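You operate a simulated robot arm through the tools that you are given. There is no shell and no other tool. Be economical: measure what you need, move in short steps, check, and stop when the job is done.

Carry out the task below with a simulated two-armed robot. There is one attempt and no reset: what you move stays moved.

TASK
Take the cap off the water bottle and lay it down on the top of the packing table.

Only the result counts: the job must be done as asked and must still hold three seconds after the hand-in. Knocking over, shifting, dropping, spilling or breaking anything else fails it. Lids that push on must go on centred and level and be pressed home; caps that screw on are set level and turned clockwise until they are tight.

THE ROBOT
Two 7-joint arms with two-finger parallel grippers on one trunk, on a base that drives. Base frame: it is fixed to the floor where the robot stands at the start and does not move with it; the origin is under the middle of the robot, x ahead of it, y to its left, z up; the surface under the hand at the start is at about z = 800. Units: mm, rad, N and s.
The left shoulder is at the start at [50, 209, 1121], the right one opposite. With the tool pointing down near the work surface each hand reaches from about 260 to 920 mm from the robot's upright axis, wherever it stands, measured 20 degrees to its own side. Payload 4.4 kg a hand.
The TCP of each hand is the grasp point between the finger pads, 23 mm short of the fingertips. In the tool frame z runs along the fingers and y along their closing line. The gripper opens to 94 mm. The fingers are 38 mm wide and 10 mm thick; the gripper's body (54 by 96 mm) begins 39 mm behind the TCP.
Orientation is that of the tool frame in the base frame, as a unit quaternion [w, x, y, z]. With the fingers straight down and closing along the base's y, the tool's x points along the base's -x, its y along +y and its z along -z.

THE INTERFACE
- The arms move only by the tool apply_moves. It takes "left_increments", "right_increments" or both (then of equal length, played together; a hand with none holds still); each is a list of rows, each an object (a shift or turn left out is 0, a gripper value left out holds the last) with "rot": the turn, a rotation vector about the base's x, y, z in units of 8 degrees (1.0 is 8 degrees), a list of three; "travel": the shift along the base's x, y, z in units of 50 mm (1.0 is 50 mm), a list of three; "claw": the finger opening in mm, from 0 to 94. In form: [{"rot": [rx, ry, rz], "travel": [x, y, z], "claw": claw}, ...]. A call has 1 to 8 rows; each row shifts and turns the commanded pose from where the row before left it. A call with a number of a shift or a turn outside -1 to 1 is refused whole. Rows are played at 5 a second. More than 50 mm and 0.15 rad between two rows, or a gripper value outside its range, and nothing of the call is played. Where a pose cannot be reached the arm comes as near as it can. A force on the tool above 40 N (or 10 N above the force at the start of the call, whichever is more), or a blocked arm, ends the call early, and 0.2 s more pass. The fingers move at their own pace (about 108 mm/s each) and stop on an object; they squeeze with about 36 N. The grip force told is the motor's: it shows also when the fingers shut on nothing. Time passes only in rows, and 0.2 s behind the last, so rows that do not move let the fingers close. It gives the time, the measured TCP pose, the force on the tool (base axes), the opening and the grip force at its end, in the units of the frame above (readings bear some noise), with the torque about the TCP (base axes, N m) and any sound that the robot's microphone picked up.
- Cameras (640 x 400 px; columns grow to the right, rows downward): "scene" is now at [146.8, 52.6, 1306.6]; the picture's right is [0.53, -0.85, 0.00], its down [-0.45, -0.28, -0.85] and it looks along [0.72, 0.45, -0.53] (base axes); focal length 245 px, centre (320, 200). "left" rides on the left gripper at [86, -16, -75] in its tool frame; the picture's right is [0.18, 0.98, 0.00], its down [-0.58, 0.11, -0.81] and it looks along [-0.79, 0.15, 0.59] (tool axes); focal length 243 px, centre (320, 200). "right" rides on the right gripper at [86, 16, -74] in its tool frame; the picture's right is [-0.18, 0.98, 0.00], its down [-0.58, -0.11, -0.81] and it looks along [-0.79, -0.15, 0.59] (tool axes); focal length 243 px, centre (320, 200). There is no depth. A picture from a camera that has moved, and an enlarged one, comes with that camera's place and axes in the base frame and with its lens. The place of the scene camera against the robot may be out by one fixed shift of up to 18 mm in any direction.
- capture(camera): a new picture of that camera. The clock stands still meanwhile.
- raise_lower(by): slides the trunk up (or, below 0, down) by that many mm; the arms and the scene camera ride with it, the base frame stays. It gives what a move gives, with no picture.
- base_move(legs): drives the robot by 1 to 6 legs, each [ahead, left, turn to the left] in mm, mm and rad, along the robot's own axes; the way and the turn of a leg run together, so that a leg with both is an arc; at most 1500 mm and 3.142 rad a leg. The arms and the cameras ride along, it lands a little off, and it stops where it bumps. It gives what a move gives.
- turn_head(pan, tilt): turns the head with the scene camera to pan (to the left, within 1.396 rad either way) and tilt (down, from -0.506 to 1.204), counted from straight ahead of the robot. It gives what a move gives.
- close_up(camera, box): a new picture of the part [left, top, right, bottom] of that camera's present view, enlarged. The clock stands still meanwhile.
- close_job(): hands the job in; it is judged then, once.

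Work in short steps. Places have to be worked out from the pictures, the camera data and where the tool is seen: move nearer, look again, correct. Check each grasp and each placing, and mend what went wrong. You have 120 turns and 88 pictures in all, those below and enlarged ones among them. Open the grippers and draw the arms clear of the work before you hand the job in, unless the task says otherwise; then end with one line.

The tools are called as name(argument=value, ...) on one line, values as JSON. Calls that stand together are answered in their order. apply_moves: Moves the arms, as the interface text tells. Its arguments: {"type":"object","properties":{"left_increments":{"type":"array","items":{"type":"object","properties":{"rot":{"type":"array","items":{"type":"number"}},"travel":{"type":"array","items":{"type":"number"}},"claw":{"type":"number"}}}},"right_increments":{"type":"array","items":{"type":"object","properties":{"rot":{"type":"array","items":{"type":"number"}},"travel":{"type":"array","items":{"type":"number"}},"claw":{"type":"number"}}}}},"required":[]} The other tools are called the same way: raise_lower (by) slides the trunk up or down; base_move (legs) drives the base; turn_head (pan, tilt) turns the head that bears the scene camera; capture (camera) takes a picture; close_up (camera, box) takes an enlarged picture of a part of a camera's view; close_job () hands the job in.

At the start:

```text
time: 0.0
left_ee_pos: [384.7, 573.6, 1108.0]
left_orientation: [0.0, 0.0, 1.0, 0.0]
left_contact_force: [0.1, 0.4, 0.0]
left_wrist_torque: [0.01, -0.02, 0.02]
left_grip_width: 94.1
left_finger_force: 0.1
right_ee_pos: [555.6, 85.0, 1179.1]
right_orientation: [0.0, 0.0, 1.0, 0.0]
right_contact_force: [-0.1, -0.5, 0.1]
right_wrist_torque: [0.0, -0.02, -0.02]
right_grip_width: 93.8
right_finger_force: 0.1
trunk travel left (down, up): [-200.0, 363.0]
robot x, y, heading: [-0.5, 1.9, -0.003]
head pan, tilt: [0.559, 0.557]
```

scene: 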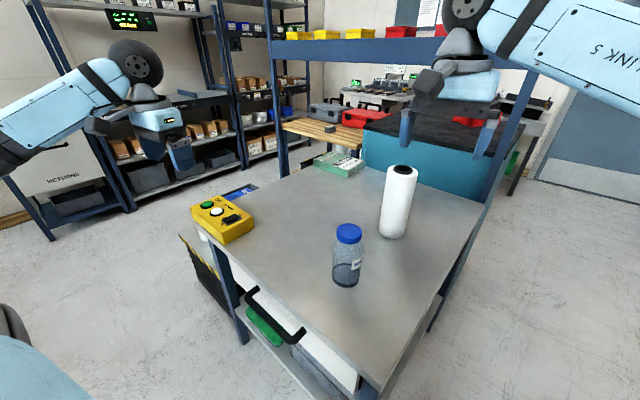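
right: 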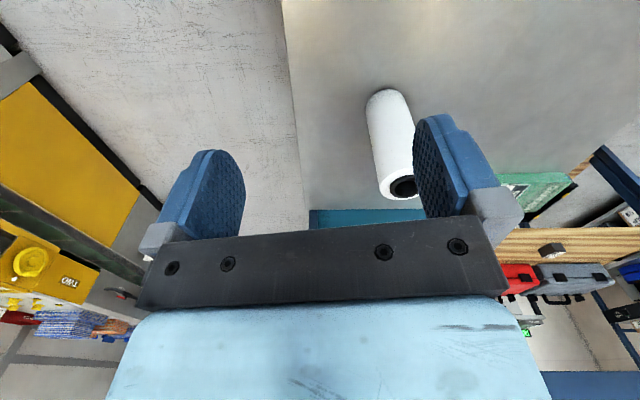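
left: 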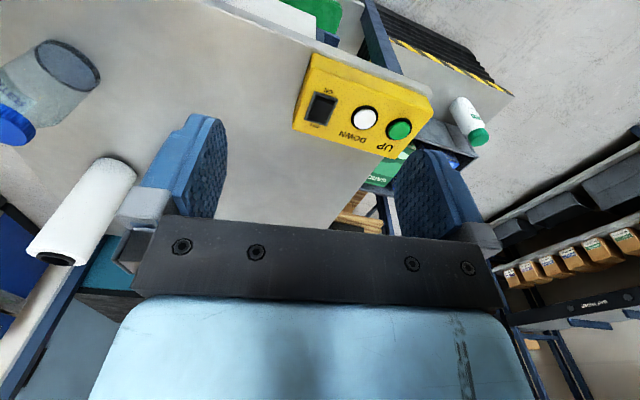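

I judge the bottle to be near [540, 222], with its cap at about z 950. I'll look closer before moving.

close_up(camera="scene", box=[280, 200, 420, 300])

close_up(camera="left", box=[0, 0, 320, 200])

```text
4.00 times, centred on (350, 250) of scene
camera zoom: at [146.8, 52.6, 1306.6], right [0.53, -0.85, 0.0], down [-0.45, -0.28, -0.85], along [0.72, 0.45, -0.53], focal length 981 px, centre (200, 0)
```

zoom: 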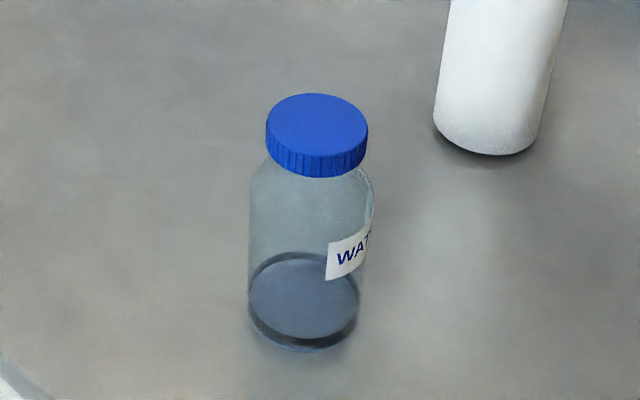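

```text
2.00 times, centred on (160, 100) of left
camera zoom: at [297.1, 557.1, 1183.5], right [-0.18, 0.98, 0.0], down [0.58, 0.11, 0.81], along [0.79, 0.15, -0.59], focal length 485 px, centre (640, 400)
```

zoom: 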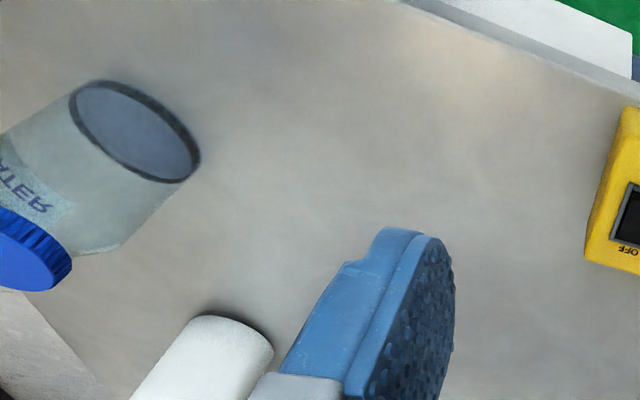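

The two views put the bottle axis near [540, 214], about 72 mm across, with the cap about 56 mm across and its top near z 940. The plan is for the right hand to hold the bottle from the right side, horizontally and with its camera up, while the left hand unscrews the cap from above. I start by turning the right wrist, well clear of the table.

apply_moves(right_increments=[{"rot": [0, 0, -1], "travel": [0, -0.5, 0]}, {"rot": [0, 0, -1], "travel": [0, -0.5, 0]}, {"rot": [0, 0, -1], "travel": [0, -0.5, 0]}, {"rot": [0, 0, -1], "travel": [0, -0.5, 0]}, {"rot": [0, 0, -1], "travel": [0, -0.5, 0]}, {"rot": [0, 0, -1], "travel": [0, -0.5, 0]}, {"rot": [0, 0, -1], "travel": [0, -0.5, 0]}, {"rot": [0, 0, -1], "travel": [0, -0.5, 0]}])

```text
time: 1.8
left_ee_pos: [385.3, 570.5, 1109.9]
left_orientation: [0.001, 0.0, 1.0, 0.001]
left_contact_force: [0.5, 0.0, 0.0]
left_wrist_torque: [0.0, 0.0, 0.0]
left_grip_width: 93.9
left_finger_force: 0.1
right_ee_pos: [554.6, -116.8, 1180.4]
right_orientation: [0.0, 0.531, 0.847, 0.0]
right_contact_force: [-0.2, -0.8, -0.2]
right_wrist_torque: [0.03, -0.01, 0.01]
right_grip_width: 94.0
right_finger_force: 0.0
trunk travel left (down, up): [-200.0, 363.0]
robot x, y, heading: [-1.3, 3.1, 0.001]
head pan, tilt: [0.559, 0.557]
```

The yaw is tracking well. I finish it and start pitching the fingers toward +y.

apply_moves(right_increments=[{"rot": [0, 0, -1]}, {"rot": [0, 0, -1]}, {"rot": [0, 0, -1]}, {"rot": [0, 0, -0.25]}, {"rot": [1, 0, 0], "travel": [0, 0, -0.3]}, {"rot": [1, 0, 0], "travel": [0, 0, -0.3]}, {"rot": [1, 0, 0], "travel": [0, 0, -0.3]}, {"rot": [1, 0, 0], "travel": [0, 0, -0.3]}])

apply_moves(right_increments=[{"rot": [1, 0, 0], "travel": [0, 0, -0.3]}, {"rot": [1, 0, 0], "travel": [0, 0, -0.3]}, {"rot": [1, 0, 0], "travel": [0, 0, -0.3]}, {"rot": [1, 0, 0], "travel": [0, 0, -0.3]}, {"rot": [1, 0, 0]}, {"rot": [1, 0, 0]}, {"rot": [0.25, 0, 0]}])

capture(camera="right")

capture(camera="scene")

```text
time: 3.6
left_ee_pos: [385.1, 571.6, 1108.9]
left_orientation: [0.0, 0.0, 1.0, 0.0]
left_contact_force: [0.3, 0.0, -1.2]
left_wrist_torque: [0.04, 0.02, 0.01]
left_grip_width: 93.9
left_finger_force: 0.1
right_ee_pos: [554.8, -116.8, 1118.0]
right_orientation: [-0.196, 0.679, 0.679, 0.196]
right_contact_force: [0.5, -0.3, 0.1]
right_wrist_torque: [0.03, 0.0, 0.01]
right_grip_width: 93.8
right_finger_force: 0.1
trunk travel left (down, up): [-200.0, 363.0]
robot x, y, heading: [3.8, 2.0, -0.004]
head pan, tilt: [0.559, 0.557]
```

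```text
time: 5.2
left_ee_pos: [383.7, 571.6, 1108.2]
left_orientation: [0.001, 0.0, 1.0, 0.0]
left_contact_force: [0.5, -0.2, -0.5]
left_wrist_torque: [0.0, 0.03, 0.01]
left_grip_width: 93.7
left_finger_force: 0.0
right_ee_pos: [555.7, -115.1, 1059.5]
right_orientation: [-0.465, 0.532, 0.534, 0.464]
right_contact_force: [-0.6, 0.2, -0.3]
right_wrist_torque: [0.02, 0.04, 0.0]
right_grip_width: 94.2
right_finger_force: 0.1
trunk travel left (down, up): [-200.0, 363.0]
robot x, y, heading: [2.1, 1.2, -0.004]
head pan, tilt: [0.559, 0.557]
```

```text
82 pictures are left
camera right: at [571.8, -177.8, 1158.0], right [0.98, -0.03, -0.18], down [-0.11, -0.88, -0.47], along [-0.15, 0.48, -0.87], focal length 243 px, centre (320, 200)
```

right: 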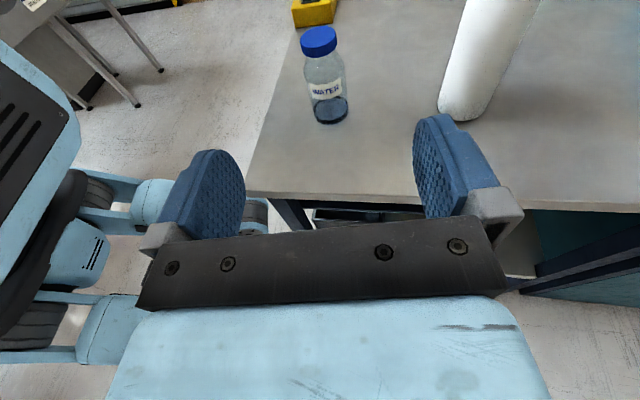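

```text
81 pictures are left
camera scene: at [146.8, 52.8, 1306.6], right [0.53, -0.85, 0.0], down [-0.45, -0.28, -0.85], along [0.72, 0.45, -0.53], focal length 245 px, centre (320, 200)
```

scene: 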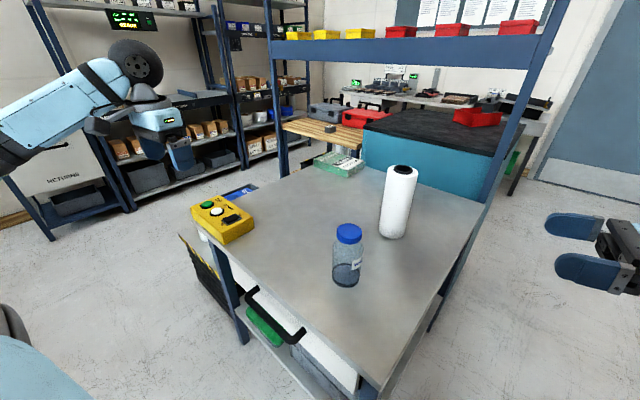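

All views put the bottle near [537, 221] with the table top at about z 805, and the right table edge is at y≈20. I lower the right hand off the table side to grasp height and look again.

apply_moves(right_increments=[{"travel": [-0.18, 0, -0.8]}, {"travel": [-0.18, 0, -0.8]}, {"travel": [0, 0, -0.8]}, {"travel": [0, 0, -0.8]}, {"travel": [0, 0, -0.6]}, {"travel": [0, 0, 0]}])

capture(camera="right")

capture(camera="scene")

```text
time: 6.6
left_ee_pos: [383.5, 570.3, 1108.9]
left_orientation: [0.0, -0.001, 1.0, 0.0]
left_contact_force: [0.0, 0.7, 0.4]
left_wrist_torque: [-0.04, -0.03, -0.01]
left_grip_width: 93.8
left_finger_force: 0.1
right_ee_pos: [535.5, -115.6, 870.0]
right_orientation: [-0.464, 0.533, 0.534, 0.464]
right_contact_force: [-1.0, 0.0, -0.3]
right_wrist_torque: [-0.04, 0.02, -0.02]
right_grip_width: 93.8
right_finger_force: 0.1
trunk travel left (down, up): [-200.0, 363.0]
robot x, y, heading: [0.8, 1.1, 0.003]
head pan, tilt: [0.559, 0.557]
```

```text
80 pictures are left
camera right: at [552.8, -178.0, 968.2], right [0.98, -0.03, -0.18], down [-0.11, -0.88, -0.46], along [-0.15, 0.48, -0.87], focal length 243 px, centre (320, 200)
```

right: 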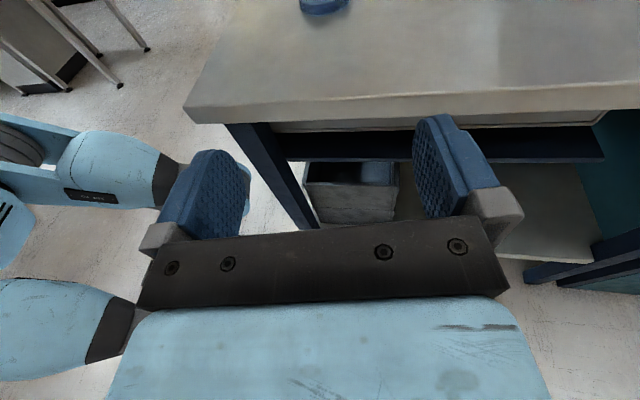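

```text
79 pictures are left
camera scene: at [146.7, 52.7, 1306.6], right [0.53, -0.85, 0.0], down [-0.45, -0.28, -0.85], along [0.72, 0.45, -0.53], focal length 245 px, centre (320, 200)
```

scene: 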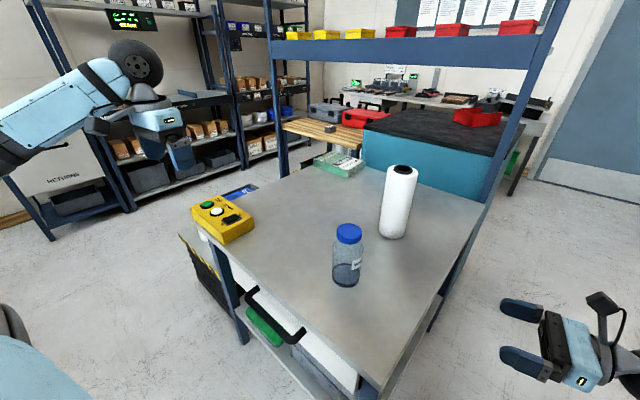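

The fingers are aligned in x, but I need to know where the right elbow and forearm are relative to the table. I turn the head to see them.

turn_head(pan=-0.2, tilt=0.8)

capture(camera="scene")

```text
time: 7.7
left_ee_pos: [384.4, 571.6, 1109.7]
left_orientation: [0.0, 0.0, 1.0, 0.0]
left_contact_force: [-0.1, 1.0, -0.3]
left_wrist_torque: [0.01, -0.02, 0.0]
left_grip_width: 94.3
left_finger_force: 0.0
right_ee_pos: [536.2, -115.7, 869.0]
right_orientation: [-0.464, 0.533, 0.534, 0.464]
right_contact_force: [0.3, -0.1, 0.1]
right_wrist_torque: [-0.03, 0.02, 0.01]
right_grip_width: 94.1
right_finger_force: 0.1
trunk travel left (down, up): [-200.0, 363.0]
robot x, y, heading: [-0.4, -2.5, 0.001]
head pan, tilt: [-0.201, 0.799]
```

```text
78 pictures are left
camera scene: at [149.9, -10.9, 1285.8], right [-0.2, -0.98, 0.0], down [-0.7, 0.14, -0.7], along [0.68, -0.14, -0.72], focal length 245 px, centre (320, 200)
```

scene: 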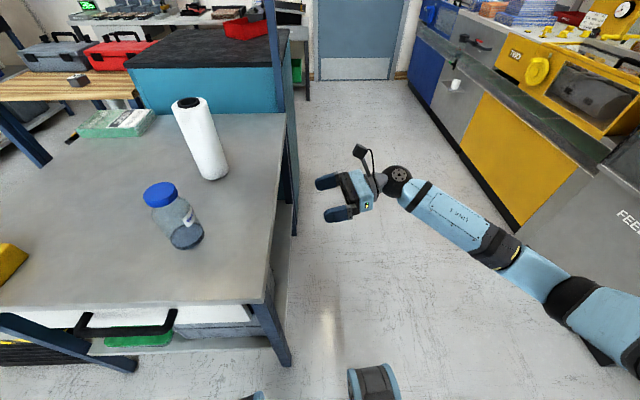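

The right forearm stays off the table's right side, so this approach is clear. I lower by 10 mm, advance partway and check the alignment with the bottle.

apply_moves(right_increments=[{"travel": [0, 0.6, -0.2]}, {"travel": [0, 0.6, 0]}, {"travel": [0, 0.6, 0]}, {"travel": [0, 0.6, 0]}, {"travel": [0, 0.6, 0]}, {"travel": [0, 0.6, 0]}, {"travel": [0, 0, 0]}])

turn_head(pan=0.45, tilt=0.8)

capture(camera="right")

capture(camera="scene")

```text
time: 9.3
left_ee_pos: [385.6, 570.3, 1109.0]
left_orientation: [0.0, 0.0, 1.0, 0.0]
left_contact_force: [-0.7, -0.4, -0.1]
left_wrist_torque: [-0.05, 0.0, 0.02]
left_grip_width: 94.1
left_finger_force: 0.0
right_ee_pos: [535.6, 65.9, 860.1]
right_orientation: [-0.463, 0.534, 0.533, 0.464]
right_contact_force: [0.1, 0.5, -0.3]
right_wrist_torque: [-0.02, 0.01, -0.02]
right_grip_width: 94.2
right_finger_force: 0.1
trunk travel left (down, up): [-200.0, 363.0]
robot x, y, heading: [1.0, 1.3, 0.004]
head pan, tilt: [-0.201, 0.799]
```

```text
time: 10.3
left_ee_pos: [384.7, 571.1, 1109.0]
left_orientation: [0.0, 0.0, 1.0, 0.0]
left_contact_force: [0.6, 0.8, 0.2]
left_wrist_torque: [0.02, 0.0, -0.01]
left_grip_width: 93.8
left_finger_force: 0.0
right_ee_pos: [536.2, 66.4, 860.6]
right_orientation: [-0.464, 0.534, 0.533, 0.464]
right_contact_force: [-0.4, 0.0, 0.0]
right_wrist_torque: [-0.02, -0.01, 0.01]
right_grip_width: 94.2
right_finger_force: 0.0
trunk travel left (down, up): [-200.0, 363.0]
robot x, y, heading: [-0.3, 1.1, 0.003]
head pan, tilt: [0.45, 0.799]
```

```text
77 pictures are left
camera right: at [552.3, 4.8, 959.4], right [0.98, -0.03, -0.18], down [-0.11, -0.88, -0.46], along [-0.15, 0.48, -0.87], focal length 243 px, centre (320, 200)
```

right: 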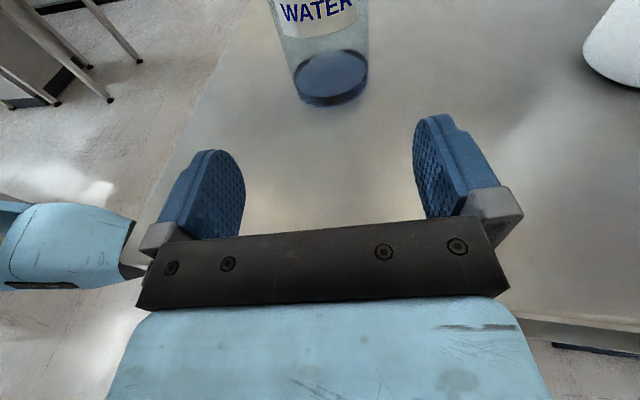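

```text
76 pictures are left
camera scene: at [143.5, 40.2, 1285.8], right [0.43, -0.9, 0.0], down [-0.65, -0.31, -0.7], along [0.63, 0.3, -0.72], focal length 245 px, centre (320, 200)
```

scene: 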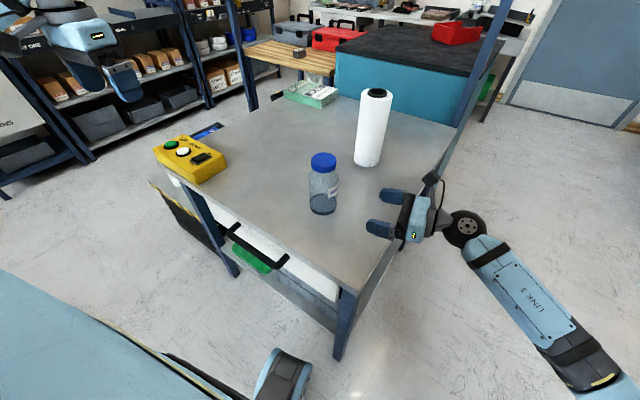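

The close view refines the bottle to about [540, 221] with the table at z≈808. I shift +4 mm in x and advance to y≈212, with the fingers straddling the bottle.

apply_moves(right_increments=[{"travel": [0.08, 0.5, 0]}, {"travel": [0, 0.5, 0]}, {"travel": [0, 0.5, 0]}, {"travel": [0, 0.4, 0]}, {"travel": [0, 0.4, 0]}, {"travel": [0, 0.4, 0]}, {"travel": [0, 0, 0]}])

capture(camera="right")

close_up(camera="scene", box=[240, 120, 480, 270])

```text
time: 11.9
left_ee_pos: [386.1, 572.4, 1108.2]
left_orientation: [0.001, 0.0, 1.0, -0.001]
left_contact_force: [0.0, -0.2, 0.1]
left_wrist_torque: [0.0, 0.0, -0.03]
left_grip_width: 93.8
left_finger_force: 0.0
right_ee_pos: [538.9, 198.9, 856.8]
right_orientation: [-0.463, 0.535, 0.533, 0.464]
right_contact_force: [-0.1, 0.3, 0.5]
right_wrist_torque: [-0.01, 0.01, 0.0]
right_grip_width: 93.8
right_finger_force: 0.0
trunk travel left (down, up): [-200.0, 363.0]
robot x, y, heading: [-3.7, 0.1, 0.0]
head pan, tilt: [0.45, 0.799]
```

```text
75 pictures are left
camera right: at [556.6, 136.0, 956.1], right [0.98, -0.03, -0.18], down [-0.11, -0.88, -0.46], along [-0.15, 0.48, -0.87], focal length 243 px, centre (320, 200)
```

right: 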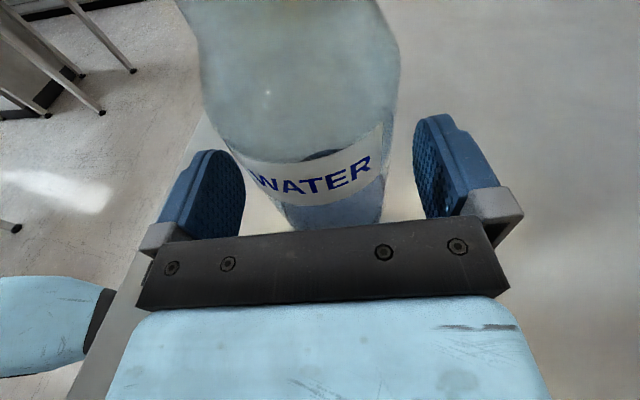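

```text
2.67 times, centred on (360, 195) of scene
camera zoom: at [143.4, 40.0, 1285.8], right [0.44, -0.9, 0.0], down [-0.65, -0.31, -0.7], along [0.63, 0.3, -0.72], focal length 654 px, centre (213, 213)
```

zoom: 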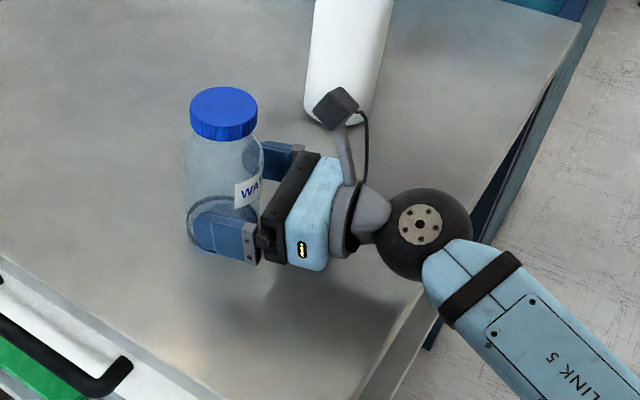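

The bottle base centre falls where predicted (column 333 against 332), so the fingers are centred in x. I advance 11 mm and close the right gripper.

apply_moves(right_increments=[{"travel": [0.03, 0.11, 0]}, {"travel": [0, 0.11, 0]}, {"travel": [0, 0, 0], "claw": 82}, {"claw": 78}, {"claw": 74}, {"claw": 68}, {"claw": 60}, {"claw": 60}])

close_up(camera="scene", box=[240, 120, 480, 270])

```text
time: 13.7
left_ee_pos: [384.5, 570.9, 1107.8]
left_orientation: [0.0, 0.001, 1.0, 0.0]
left_contact_force: [-0.7, -1.2, 0.1]
left_wrist_torque: [0.0, -0.02, 0.01]
left_grip_width: 94.3
left_finger_force: 0.1
right_ee_pos: [541.8, 210.1, 859.1]
right_orientation: [-0.465, 0.533, 0.534, 0.463]
right_contact_force: [-0.3, -0.4, -0.2]
right_wrist_torque: [-0.03, 0.04, 0.02]
right_grip_width: 68.9
right_finger_force: 35.6
trunk travel left (down, up): [-200.0, 363.0]
robot x, y, heading: [-0.2, -1.8, 0.0]
head pan, tilt: [0.45, 0.799]
```

```text
2.67 times, centred on (360, 195) of scene
camera zoom: at [143.4, 40.2, 1285.8], right [0.44, -0.9, 0.0], down [-0.65, -0.31, -0.7], along [0.63, 0.3, -0.72], focal length 654 px, centre (213, 213)
```

zoom: 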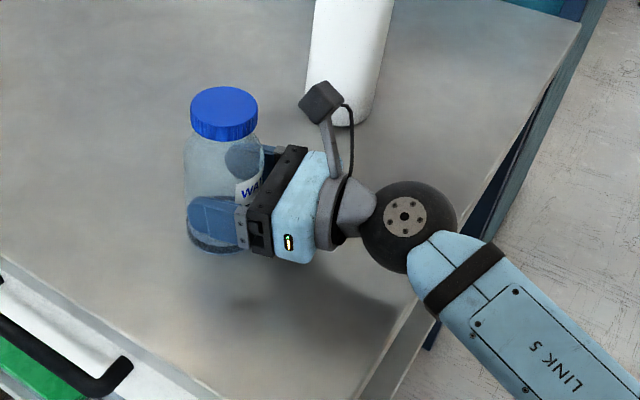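

The bottle is held firmly (69 mm, 36 N) and did not move. The cap top works out at z≈951 on an axis near [541.5, 221]. I now bring the left hand above it at a safe height, turning it -90° in yaw so it has a long counter-clockwise stroke.

apply_moves(left_increments=[{"rot": [0, 0, -1], "travel": [0.39, -0.87, 0]}, {"rot": [0, 0, -1], "travel": [0.39, -0.87, 0]}, {"rot": [0, 0, -1], "travel": [0.39, -0.87, 0]}, {"rot": [0, 0, -1], "travel": [0.39, -0.87, 0]}, {"rot": [0, 0, -1], "travel": [0.39, -0.87, 0]}, {"rot": [0, 0, -1], "travel": [0.39, -0.87, 0]}, {"rot": [0, 0, -1], "travel": [0.39, -0.87, 0]}, {"rot": [0, 0, -1], "travel": [0.39, -0.87, 0]}])

apply_moves(left_increments=[{"rot": [0, 0, -1], "claw": 78}, {"rot": [0, 0, -1]}, {"rot": [0, 0, -1]}, {"rot": [0, 0, -0.25]}, {"rot": [0, 0, 0]}])

capture(camera="left")

capture(camera="scene")

```text
time: 15.5
left_ee_pos: [540.5, 223.6, 1109.3]
left_orientation: [0.0, 0.53, 0.848, 0.001]
left_contact_force: [0.0, 0.1, -0.5]
left_wrist_torque: [0.01, -0.01, 0.01]
left_grip_width: 93.9
left_finger_force: 0.1
right_ee_pos: [542.0, 209.1, 859.0]
right_orientation: [-0.464, 0.534, 0.533, 0.464]
right_contact_force: [0.1, -0.3, -0.4]
right_wrist_torque: [-0.02, -0.01, 0.01]
right_grip_width: 69.0
right_finger_force: 36.1
trunk travel left (down, up): [-200.0, 363.0]
robot x, y, heading: [-2.9, 0.6, 0.001]
head pan, tilt: [0.45, 0.799]
```

```text
time: 16.7
left_ee_pos: [540.1, 225.3, 1107.7]
left_orientation: [0.0, 0.708, 0.707, 0.0]
left_contact_force: [-0.9, 0.3, 0.2]
left_wrist_torque: [-0.01, -0.01, -0.01]
left_grip_width: 78.1
left_finger_force: 0.1
right_ee_pos: [542.0, 211.3, 858.5]
right_orientation: [-0.465, 0.533, 0.534, 0.464]
right_contact_force: [-0.2, 0.5, 0.1]
right_wrist_torque: [0.03, 0.05, -0.02]
right_grip_width: 69.1
right_finger_force: 36.5
trunk travel left (down, up): [-200.0, 363.0]
robot x, y, heading: [-0.9, 0.3, -0.004]
head pan, tilt: [0.45, 0.799]
```

```text
72 pictures are left
camera left: at [522.8, 313.2, 1182.8], right [0.98, 0.18, 0.0], down [0.11, -0.58, 0.81], along [0.15, -0.79, -0.59], focal length 243 px, centre (320, 200)
```

left: 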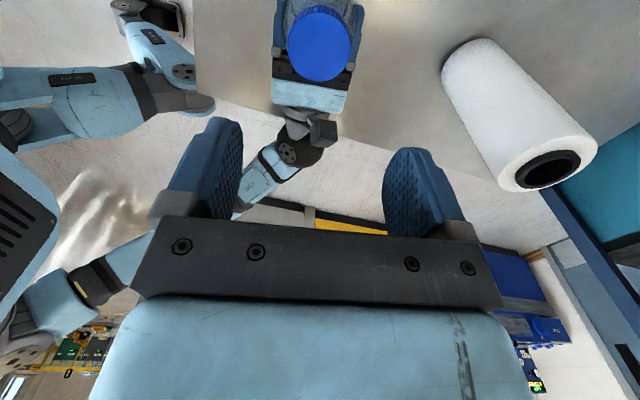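

```text
71 pictures are left
camera scene: at [143.4, 40.2, 1285.8], right [0.44, -0.9, 0.0], down [-0.65, -0.31, -0.7], along [0.63, 0.3, -0.72], focal length 245 px, centre (320, 200)
```

scene: 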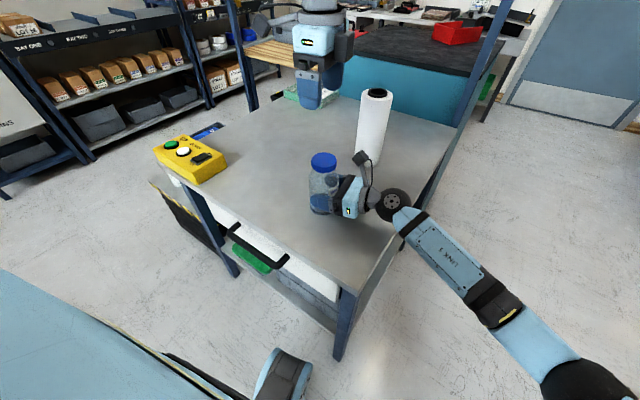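

The left camera puts the cap centre at about [539, 224], almost under the TCP. I descend partway and re-check.

apply_moves(left_increments=[{"travel": [0, -0.02, -0.8]}, {"travel": [0, 0, -0.8]}, {"travel": [0, 0, -0.5]}, {"travel": [0, 0, 0]}])

capture(camera="left")

close_up(camera="scene", box=[240, 80, 480, 230])

```text
time: 17.7
left_ee_pos: [538.5, 222.3, 1003.7]
left_orientation: [0.0, 0.707, 0.708, 0.001]
left_contact_force: [0.0, 1.0, -1.3]
left_wrist_torque: [0.0, -0.03, 0.02]
left_grip_width: 78.0
left_finger_force: 0.1
right_ee_pos: [541.1, 211.2, 857.8]
right_orientation: [-0.464, 0.534, 0.534, 0.463]
right_contact_force: [-1.0, 0.5, 0.5]
right_wrist_torque: [0.05, 0.08, -0.01]
right_grip_width: 69.2
right_finger_force: 36.7
trunk travel left (down, up): [-200.0, 363.0]
robot x, y, heading: [-2.0, 2.4, -0.004]
head pan, tilt: [0.45, 0.799]
```

```text
70 pictures are left
camera left: at [521.5, 311.0, 1079.2], right [0.98, 0.18, 0.0], down [0.11, -0.58, 0.81], along [0.15, -0.79, -0.59], focal length 243 px, centre (320, 200)
```

left: 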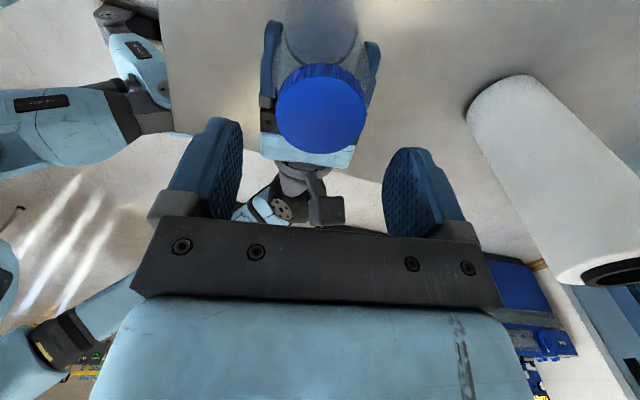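

```text
2.67 times, centred on (360, 155) of scene
camera zoom: at [143.3, 40.2, 1285.8], right [0.44, -0.9, 0.0], down [-0.65, -0.31, -0.7], along [0.63, 0.3, -0.72], focal length 654 px, centre (213, 320)
```

zoom: 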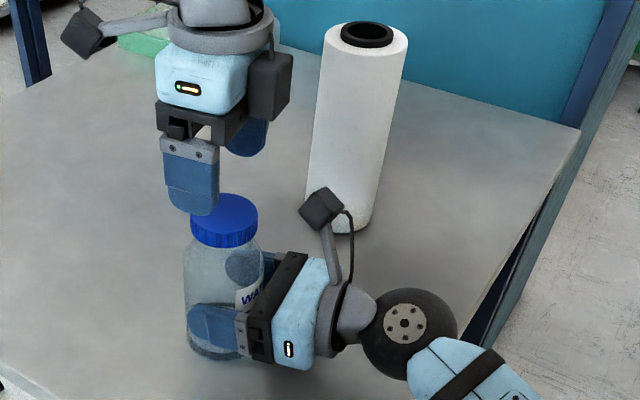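

The left gripper's motor box (on its -tool-x side) would come close to the right camera stem at this yaw. I rotate back to yaw 0 so the box points to +x. Closing along y will also centre the cap in y, and I can stroke from 0 up to +90° and beyond.

apply_moves(left_increments=[{"rot": [0, 0, 1], "claw": 76}, {"rot": [0, 0, 1]}, {"rot": [0, 0, 1]}, {"rot": [0, 0, 1]}, {"rot": [0, 0, 1]}, {"rot": [0, 0, 1]}, {"rot": [0, 0, 1]}, {"rot": [0, 0, 1]}])

apply_moves(left_increments=[{"rot": [0, 0, 1]}, {"rot": [0, 0, 1]}, {"rot": [0, 0, 1]}, {"rot": [0, 0, 0.25], "travel": [0.03, 0.02, 0]}, {}])

capture(camera="left")

close_up(camera="scene", box=[240, 80, 480, 230])

```text
time: 19.5
left_ee_pos: [540.6, 222.8, 1004.9]
left_orientation: [0.0, 0.224, 0.974, 0.0]
left_contact_force: [-0.9, -0.3, 0.4]
left_wrist_torque: [0.01, 0.03, 0.01]
left_grip_width: 76.0
left_finger_force: 0.0
right_ee_pos: [543.0, 211.1, 858.8]
right_orientation: [-0.464, 0.534, 0.534, 0.463]
right_contact_force: [-0.4, -0.4, -0.4]
right_wrist_torque: [-0.01, 0.05, 0.03]
right_grip_width: 69.2
right_finger_force: 36.2
trunk travel left (down, up): [-200.0, 363.0]
robot x, y, heading: [-1.2, -0.6, -0.002]
head pan, tilt: [0.45, 0.799]
```

```text
time: 20.7
left_ee_pos: [542.8, 223.7, 1003.6]
left_orientation: [0.0, -0.001, 1.0, 0.0]
left_contact_force: [-0.1, -0.1, 0.0]
left_wrist_torque: [0.0, 0.0, 0.0]
left_grip_width: 76.2
left_finger_force: 0.1
right_ee_pos: [541.9, 211.5, 859.4]
right_orientation: [-0.465, 0.533, 0.534, 0.463]
right_contact_force: [-0.3, 0.6, 0.2]
right_wrist_torque: [0.0, 0.05, 0.02]
right_grip_width: 69.1
right_finger_force: 36.0
trunk travel left (down, up): [-200.0, 363.0]
robot x, y, heading: [-2.0, 0.2, -0.002]
head pan, tilt: [0.45, 0.799]
```

```text
68 pictures are left
camera left: at [454.5, 209.4, 1077.5], right [-0.18, 0.98, 0.0], down [0.58, 0.11, 0.81], along [0.79, 0.15, -0.59], focal length 243 px, centre (320, 200)
```

left: 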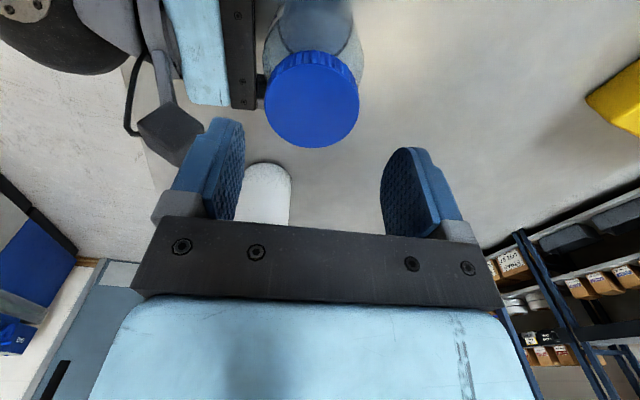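

```text
2.67 times, centred on (360, 155) of scene
camera zoom: at [143.4, 40.2, 1285.8], right [0.44, -0.9, 0.0], down [-0.65, -0.31, -0.7], along [0.63, 0.3, -0.72], focal length 654 px, centre (213, 320)
```

zoom: 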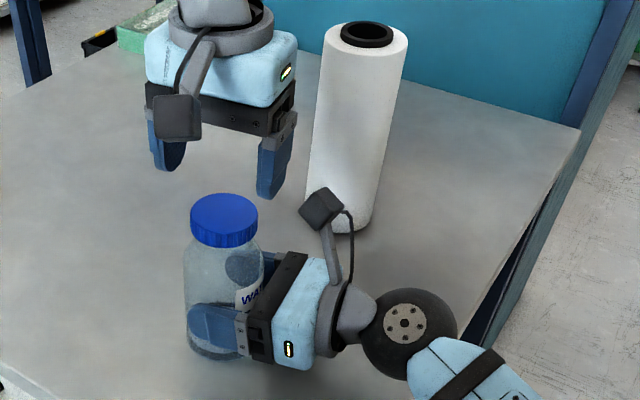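

Estimates of the cap top differ (940–955), so I lower until the fingertips are just above it and compare them directly in the pictures.

apply_moves(left_increments=[{"travel": [-0.02, -0.03, -0.2]}, {"travel": [0, 0, -0.18]}, {}])

capture(camera="left")

close_up(camera="scene", box=[270, 110, 390, 185])

```text
time: 21.5
left_ee_pos: [540.7, 223.5, 984.0]
left_orientation: [-0.001, 0.0, 1.0, 0.0]
left_contact_force: [-0.5, 0.0, 0.6]
left_wrist_torque: [-0.02, 0.0, -0.02]
left_grip_width: 76.2
left_finger_force: 0.1
right_ee_pos: [540.7, 211.4, 858.9]
right_orientation: [-0.463, 0.534, 0.533, 0.465]
right_contact_force: [0.0, -0.5, -0.2]
right_wrist_torque: [-0.01, 0.0, -0.03]
right_grip_width: 69.2
right_finger_force: 36.3
trunk travel left (down, up): [-200.0, 363.0]
robot x, y, heading: [-1.9, -1.6, -0.003]
head pan, tilt: [0.45, 0.799]
```

```text
66 pictures are left
camera left: at [452.7, 208.8, 1059.1], right [-0.18, 0.98, 0.0], down [0.58, 0.11, 0.81], along [0.79, 0.15, -0.59], focal length 243 px, centre (320, 200)
```

left: 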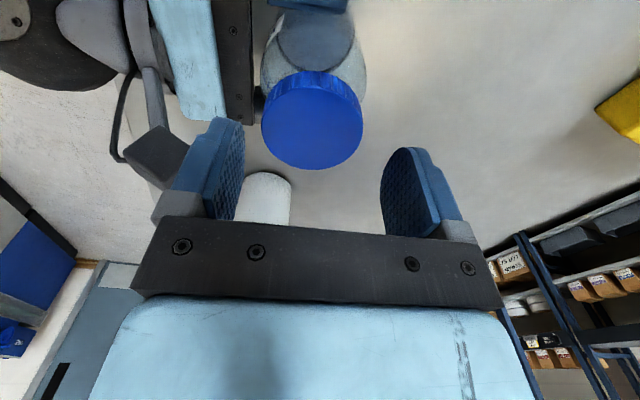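

```text
5.33 times, centred on (330, 148) of scene
camera zoom: at [143.4, 40.2, 1285.8], right [0.44, -0.9, 0.0], down [-0.65, -0.31, -0.7], along [0.63, 0.3, -0.72], focal length 1308 px, centre (267, 480)
```

zoom: 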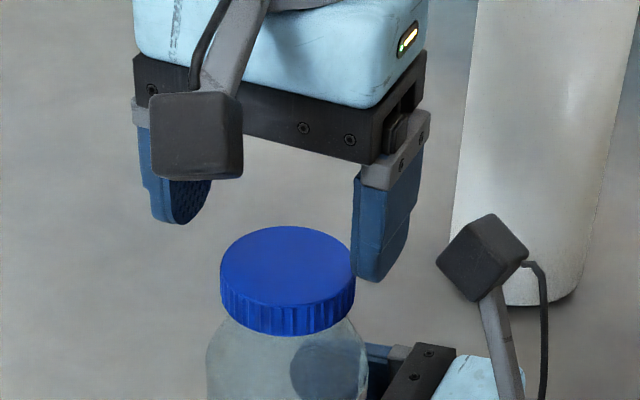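

The fingertips are about 10–20 mm above the cap, and the cap centre is at y≈220. I shift -3 mm in y and lower to TCP z≈952 so the fingertip region covers the cap's side, then look.

apply_moves(left_increments=[{"travel": [0, -0.06, -0.2]}, {"travel": [0, 0, -0.24]}, {"travel": [0, 0, -0.2]}, {}])

capture(camera="left")

close_up(camera="scene", box=[270, 120, 390, 195])

```text
time: 22.5
left_ee_pos: [540.1, 218.3, 954.0]
left_orientation: [-0.001, -0.001, 1.0, 0.0]
left_contact_force: [0.1, 0.2, -0.2]
left_wrist_torque: [0.04, -0.03, 0.0]
left_grip_width: 76.0
left_finger_force: 0.1
right_ee_pos: [541.4, 211.4, 858.8]
right_orientation: [-0.464, 0.533, 0.534, 0.464]
right_contact_force: [-0.7, -0.2, 0.6]
right_wrist_torque: [0.0, 0.03, 0.0]
right_grip_width: 69.1
right_finger_force: 36.2
trunk travel left (down, up): [-200.0, 363.0]
robot x, y, heading: [1.7, 1.5, 0.001]
head pan, tilt: [0.45, 0.799]
```

```text
64 pictures are left
camera left: at [452.5, 204.0, 1028.5], right [-0.18, 0.98, 0.0], down [0.58, 0.11, 0.81], along [0.79, 0.15, -0.59], focal length 243 px, centre (320, 200)
```

left: 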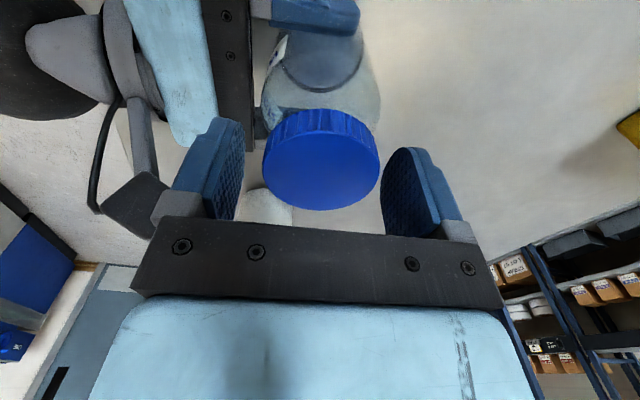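

```text
5.33 times, centred on (330, 158) of scene
camera zoom: at [143.4, 40.2, 1285.8], right [0.44, -0.9, 0.0], down [-0.65, -0.31, -0.7], along [0.63, 0.3, -0.72], focal length 1308 px, centre (267, 427)
```

zoom: 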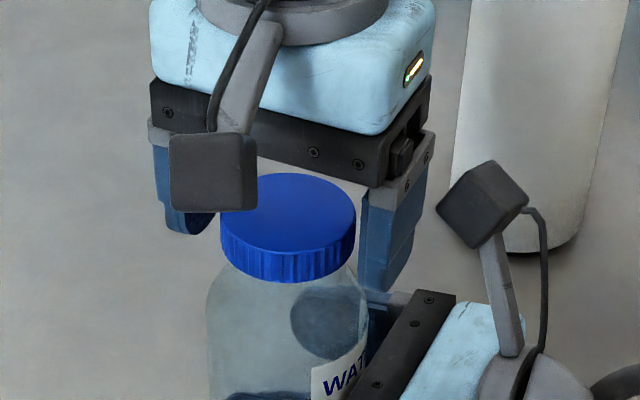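

The left fingers straddle the cap with the tips near its lower edge. I nudge +2 mm in y and close on the cap.

apply_moves(left_increments=[{"travel": [0, 0.04, 0], "claw": 70}, {"claw": 64}, {"claw": 58}, {"claw": 52}, {"claw": 46}, {"claw": 46}])

close_up(camera="scene", box=[270, 120, 390, 195])

```text
time: 23.9
left_ee_pos: [540.9, 220.6, 953.0]
left_orientation: [0.0, 0.0, 1.0, -0.001]
left_contact_force: [-1.2, -14.5, 1.5]
left_wrist_torque: [-0.58, 0.11, -0.02]
left_grip_width: 52.9
left_finger_force: 36.2
right_ee_pos: [541.4, 210.8, 858.7]
right_orientation: [-0.464, 0.533, 0.534, 0.464]
right_contact_force: [2.5, 14.5, -0.6]
right_wrist_torque: [-0.72, -0.04, -0.05]
right_grip_width: 69.0
right_finger_force: 36.0
trunk travel left (down, up): [-200.0, 363.0]
robot x, y, heading: [-1.3, -2.7, 0.004]
head pan, tilt: [0.45, 0.799]
```

```text
5.33 times, centred on (330, 158) of scene
camera zoom: at [143.4, 40.2, 1285.8], right [0.44, -0.9, 0.0], down [-0.65, -0.31, -0.7], along [0.63, 0.3, -0.72], focal length 1308 px, centre (267, 427)
```

zoom: 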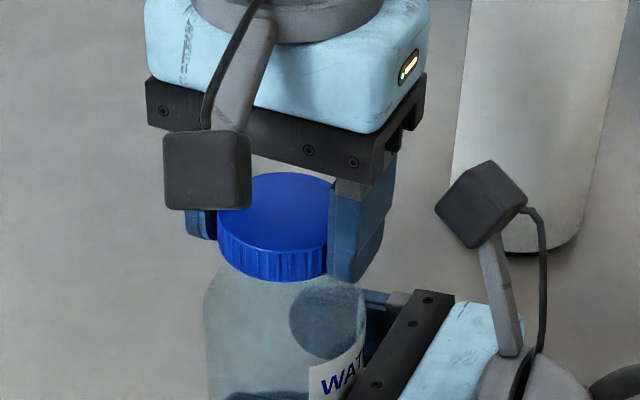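

The cap is gripped at 52.9 mm, but a 14.5 N side load shows the left hand sits slightly too far to +y. I relieve it with a small shift.

apply_moves(left_increments=[{"travel": [0, -0.03, 0]}, {}])

```text
time: 24.5
left_ee_pos: [540.3, 219.1, 954.3]
left_orientation: [0.0, 0.0, 1.0, 0.0]
left_contact_force: [2.1, 0.2, 7.9]
left_wrist_torque: [-0.25, 0.04, -0.02]
left_grip_width: 53.0
left_finger_force: 36.0
right_ee_pos: [542.5, 209.6, 857.3]
right_orientation: [-0.464, 0.533, 0.534, 0.464]
right_contact_force: [-1.9, 1.5, -0.4]
right_wrist_torque: [0.6, -0.25, 0.02]
right_grip_width: 69.0
right_finger_force: 36.3
trunk travel left (down, up): [-200.0, 363.0]
robot x, y, heading: [3.1, 0.9, -0.003]
head pan, tilt: [0.45, 0.799]
```

The side load is gone. Now I turn counter-clockwise a little and watch the forces.

apply_moves(left_increments=[{"rot": [0, 0, 0.6]}, {"rot": [0, 0, 0.6]}, {"rot": [0, 0, 0.6]}, {}])

```text
time: 25.5
left_ee_pos: [540.9, 218.9, 953.6]
left_orientation: [0.0, -0.125, 0.992, 0.0]
left_contact_force: [-3.2, -0.1, 10.6]
left_wrist_torque: [-0.04, 0.07, 0.0]
left_grip_width: 53.1
left_finger_force: 36.4
right_ee_pos: [541.8, 209.5, 859.0]
right_orientation: [-0.464, 0.534, 0.534, 0.464]
right_contact_force: [3.8, 0.4, -2.4]
right_wrist_torque: [0.17, 0.27, -0.06]
right_grip_width: 69.0
right_finger_force: 35.7
trunk travel left (down, up): [-200.0, 363.0]
robot x, y, heading: [-0.2, -1.6, -0.0]
head pan, tilt: [0.45, 0.799]
```

The cap turns freely, and a rising upward force on the hand suggests it is unscrewing. I continue with a slight lift.

apply_moves(left_increments=[{"rot": [0, 0, 0.9], "travel": [0, 0, 0.008]}, {"rot": [0, 0, 0.9], "travel": [0, 0, 0.008]}, {"rot": [0, 0, 0.9], "travel": [0, 0, 0.008]}, {"rot": [0, 0, 0.9], "travel": [0, 0, 0.008]}, {"rot": [0, 0, 0.9], "travel": [0, 0, 0.008]}, {"rot": [0, 0, 0.9], "travel": [0, 0, 0.008]}, {}])

close_up(camera="scene", box=[270, 120, 390, 195])

```text
time: 27.1
left_ee_pos: [541.6, 220.2, 954.5]
left_orientation: [0.0, -0.483, 0.876, 0.0]
left_contact_force: [-14.4, -6.1, -0.8]
left_wrist_torque: [-0.15, 0.29, -0.01]
left_grip_width: 52.8
left_finger_force: 35.7
right_ee_pos: [542.2, 211.5, 858.7]
right_orientation: [-0.463, 0.535, 0.533, 0.465]
right_contact_force: [15.8, 6.2, 0.2]
right_wrist_torque: [-0.4, 1.14, -0.14]
right_grip_width: 69.0
right_finger_force: 36.0
trunk travel left (down, up): [-200.0, 363.0]
robot x, y, heading: [4.2, -1.2, 0.001]
head pan, tilt: [0.45, 0.799]
```

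```text
5.33 times, centred on (330, 158) of scene
camera zoom: at [143.5, 40.2, 1285.8], right [0.44, -0.9, 0.0], down [-0.65, -0.31, -0.7], along [0.63, 0.3, -0.72], focal length 1308 px, centre (267, 427)
```

zoom: 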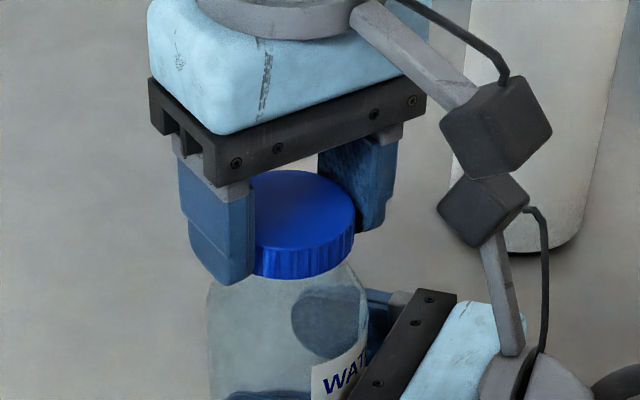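

It has turned 58°. The x load of -14 N says the cap axis lies about 1.5 mm to -x, so I correct that and continue toward 100°.

apply_moves(left_increments=[{"travel": [-0.03, -0.01, 0]}, {"rot": [0, 0, 0.9], "travel": [0, 0, 0.008]}, {"rot": [0, 0, 0.9], "travel": [0, 0, 0.008]}, {"rot": [0, 0, 0.9], "travel": [0, 0, 0.008]}, {"rot": [0, 0, 0.9], "travel": [0, 0, 0.008]}, {"rot": [0, 0, 0.9], "travel": [0, 0, 0.008]}, {}])

```text
time: 28.7
left_ee_pos: [540.7, 219.4, 956.6]
left_orientation: [0.0, 0.73, -0.684, -0.001]
left_contact_force: [10.0, 16.9, -15.1]
left_wrist_torque: [0.56, -0.14, 0.04]
left_grip_width: 53.2
left_finger_force: 36.2
right_ee_pos: [541.5, 211.0, 859.5]
right_orientation: [-0.465, 0.533, 0.534, 0.464]
right_contact_force: [-10.9, -17.0, 14.6]
right_wrist_torque: [1.22, -0.77, 0.07]
right_grip_width: 68.9
right_finger_force: 36.1
trunk travel left (down, up): [-200.0, 363.0]
robot x, y, heading: [-3.4, -0.0, 0.001]
head pan, tilt: [0.45, 0.799]
```

It's at 94° now. I lifted too fast (-15 N in z) and there is some +y load, so I correct both and keep turning.

apply_moves(left_increments=[{"travel": [0.015, 0.03, -0.02]}, {"rot": [0, 0, 0.9]}, {"rot": [0, 0, 0.9]}, {"rot": [0, 0, 0.9]}, {}])

capture(camera="scene")

```text
time: 29.9
left_ee_pos: [539.8, 222.9, 957.2]
left_orientation: [0.003, 0.843, -0.538, 0.0]
left_contact_force: [-9.0, -22.1, -10.1]
left_wrist_torque: [-1.34, 0.07, -0.01]
left_grip_width: 52.9
left_finger_force: 35.7
left hand out of reach, approached as far as the arm can: row 4
right_ee_pos: [541.5, 211.9, 859.0]
right_orientation: [-0.464, 0.534, 0.533, 0.464]
right_contact_force: [9.0, 22.5, 9.4]
right_wrist_torque: [-0.75, 0.82, -0.09]
right_grip_width: 69.4
right_finger_force: 36.2
trunk travel left (down, up): [-200.0, 363.0]
robot x, y, heading: [2.7, 1.0, -0.0]
head pan, tilt: [0.45, 0.799]
```

```text
60 pictures are left
camera scene: at [143.5, 40.2, 1285.8], right [0.44, -0.9, 0.0], down [-0.65, -0.31, -0.7], along [0.63, 0.3, -0.72], focal length 245 px, centre (320, 200)
```

scene: 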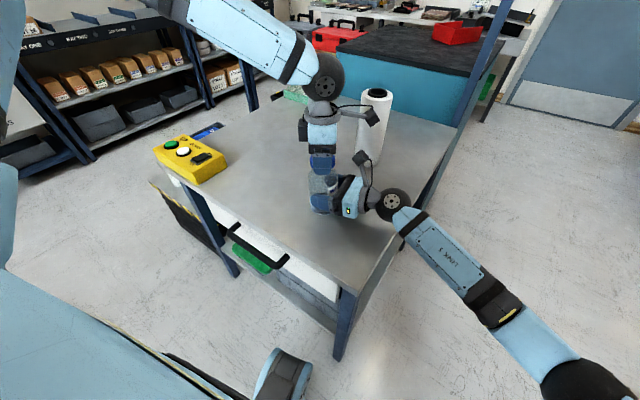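

The wrist limit is at about 115°. I open, turn back to roughly -40° and regrip for another stroke.

apply_moves(left_increments=[{"claw": 62, "travel": [0, -0.03, 0]}, {"claw": 76}, {"rot": [0, 0, -0.9]}, {"rot": [0, 0, -1]}, {"rot": [0, 0, -1]}, {"rot": [0, 0, -1]}, {"rot": [0, 0, -1]}, {"rot": [0, 0, -1]}])

apply_moves(left_increments=[{"rot": [0, 0, -1]}, {"rot": [0, 0, -1]}, {"rot": [0, 0, -1]}, {"rot": [0, 0, -1]}, {"rot": [0, 0, -1]}, {"rot": [0, 0, -1]}, {"rot": [0, 0, -1]}, {"rot": [0, 0, -1]}])

apply_moves(left_increments=[{"rot": [0, 0, -1]}, {"rot": [0, 0, -1]}, {"rot": [0, 0, -1]}, {"rot": [0, 0, -1]}, {"rot": [0, 0, -1]}, {}])

close_up(camera="scene", box=[270, 120, 390, 195])

capture(camera="left")

```text
time: 31.7
left_ee_pos: [541.1, 222.5, 958.2]
left_orientation: [0.001, -0.558, 0.83, -0.001]
left_contact_force: [0.0, -0.4, 0.0]
left_wrist_torque: [-0.01, 0.0, -0.01]
left_grip_width: 75.9
left_finger_force: 0.0
right_ee_pos: [540.8, 210.8, 859.5]
right_orientation: [-0.464, 0.533, 0.534, 0.464]
right_contact_force: [0.4, -0.9, 4.2]
right_wrist_torque: [0.11, -0.05, -0.06]
right_grip_width: 68.8
right_finger_force: 35.8
trunk travel left (down, up): [-200.0, 363.0]
robot x, y, heading: [-1.9, 0.9, 0.001]
head pan, tilt: [0.45, 0.799]
```

```text
time: 33.5
left_ee_pos: [543.0, 222.4, 959.7]
left_orientation: [-0.001, -0.034, 0.999, 0.0]
left_contact_force: [0.2, 0.0, -0.3]
left_wrist_torque: [-0.02, 0.01, 0.01]
left_grip_width: 76.2
left_finger_force: 0.0
right_ee_pos: [542.0, 211.4, 857.9]
right_orientation: [-0.464, 0.533, 0.534, 0.464]
right_contact_force: [-0.2, 0.1, 2.3]
right_wrist_torque: [0.11, -0.01, 0.02]
right_grip_width: 69.2
right_finger_force: 36.1
trunk travel left (down, up): [-200.0, 363.0]
robot x, y, heading: [-0.3, 2.7, 0.005]
head pan, tilt: [0.45, 0.799]
```

```text
time: 34.9
left_ee_pos: [541.3, 222.0, 957.7]
left_orientation: [0.0, 0.31, 0.951, 0.001]
left_contact_force: [-0.2, 0.0, -0.4]
left_wrist_torque: [-0.01, -0.01, 0.03]
left_grip_width: 76.0
left_finger_force: 0.0
right_ee_pos: [542.0, 210.7, 858.5]
right_orientation: [-0.464, 0.533, 0.534, 0.464]
right_contact_force: [-0.1, 1.0, 1.9]
right_wrist_torque: [0.12, 0.07, 0.06]
right_grip_width: 69.1
right_finger_force: 35.9
trunk travel left (down, up): [-200.0, 363.0]
robot x, y, heading: [0.2, -0.7, -0.001]
head pan, tilt: [0.45, 0.799]
```

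```text
5.33 times, centred on (330, 158) of scene
camera zoom: at [143.3, 40.2, 1285.8], right [0.44, -0.9, 0.0], down [-0.65, -0.31, -0.7], along [0.63, 0.3, -0.72], focal length 1308 px, centre (267, 427)
```

zoom: 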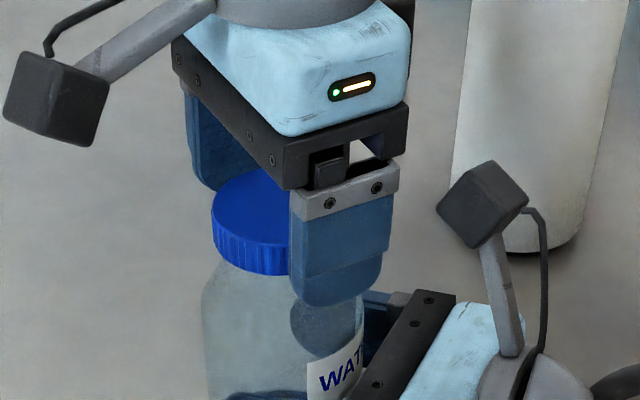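

```text
58 pictures are left
camera left: at [460.8, 261.3, 1032.8], right [0.43, 0.9, 0.0], down [0.53, -0.25, 0.81], along [0.73, -0.35, -0.59], focal length 243 px, centre (320, 200)
```

left: 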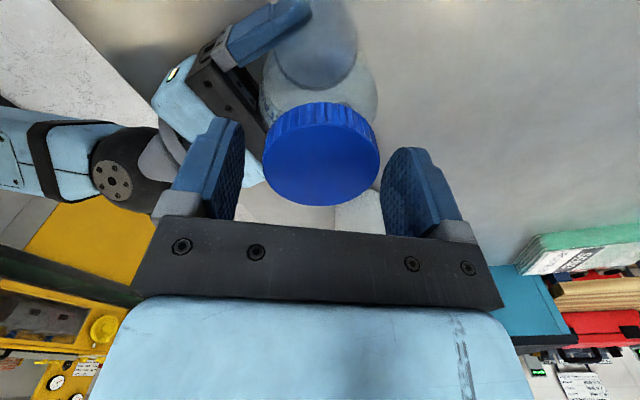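

I'm back at -36° with the cap between the fingers. I lower 2.5 mm, regrip and check the loads.

apply_moves(left_increments=[{"travel": [0, 0, -0.05], "claw": 66}, {"claw": 60}, {"claw": 54}, {"claw": 46}, {}])

```text
time: 36.1
left_ee_pos: [541.9, 222.0, 955.2]
left_orientation: [0.0, 0.309, 0.951, 0.0]
left_contact_force: [-0.7, 0.8, -0.1]
left_wrist_torque: [0.05, -0.03, 0.01]
left_grip_width: 53.5
left_finger_force: 36.0
right_ee_pos: [541.5, 210.1, 859.8]
right_orientation: [-0.464, 0.533, 0.534, 0.464]
right_contact_force: [-0.2, -0.2, 2.0]
right_wrist_torque: [0.17, 0.08, 0.03]
right_grip_width: 69.1
right_finger_force: 36.2
trunk travel left (down, up): [-200.0, 363.0]
robot x, y, heading: [-3.6, -2.7, 0.003]
head pan, tilt: [0.45, 0.799]
```

The grip is centred with no side load. Second stroke: counter-clockwise with a gentle lift of about 0.2 mm per row.

apply_moves(left_increments=[{"rot": [0, 0, 0.9], "travel": [0, 0, 0.003]}, {"rot": [0, 0, 0.9], "travel": [0, 0, 0.003]}, {"rot": [0, 0, 0.9], "travel": [0, 0, 0.003]}, {"rot": [0, 0, 0.9], "travel": [0, 0, 0.003]}, {"rot": [0, 0, 0.9], "travel": [0, 0, 0.003]}, {"rot": [0, 0, 0.9], "travel": [0, 0, 0.003]}, {}])

```text
time: 37.7
left_ee_pos: [543.0, 223.0, 954.7]
left_orientation: [0.0, -0.064, 0.998, 0.0]
left_contact_force: [2.4, 7.3, 0.9]
left_wrist_torque: [0.13, 0.59, 0.0]
left_grip_width: 53.4
left_finger_force: 36.1
right_ee_pos: [541.3, 210.6, 858.3]
right_orientation: [-0.464, 0.534, 0.534, 0.464]
right_contact_force: [-2.2, -6.3, -0.9]
right_wrist_torque: [0.55, -0.68, 0.06]
right_grip_width: 68.9
right_finger_force: 35.2
trunk travel left (down, up): [-200.0, 363.0]
robot x, y, heading: [-1.6, -0.5, 0.001]
head pan, tilt: [0.45, 0.799]
```

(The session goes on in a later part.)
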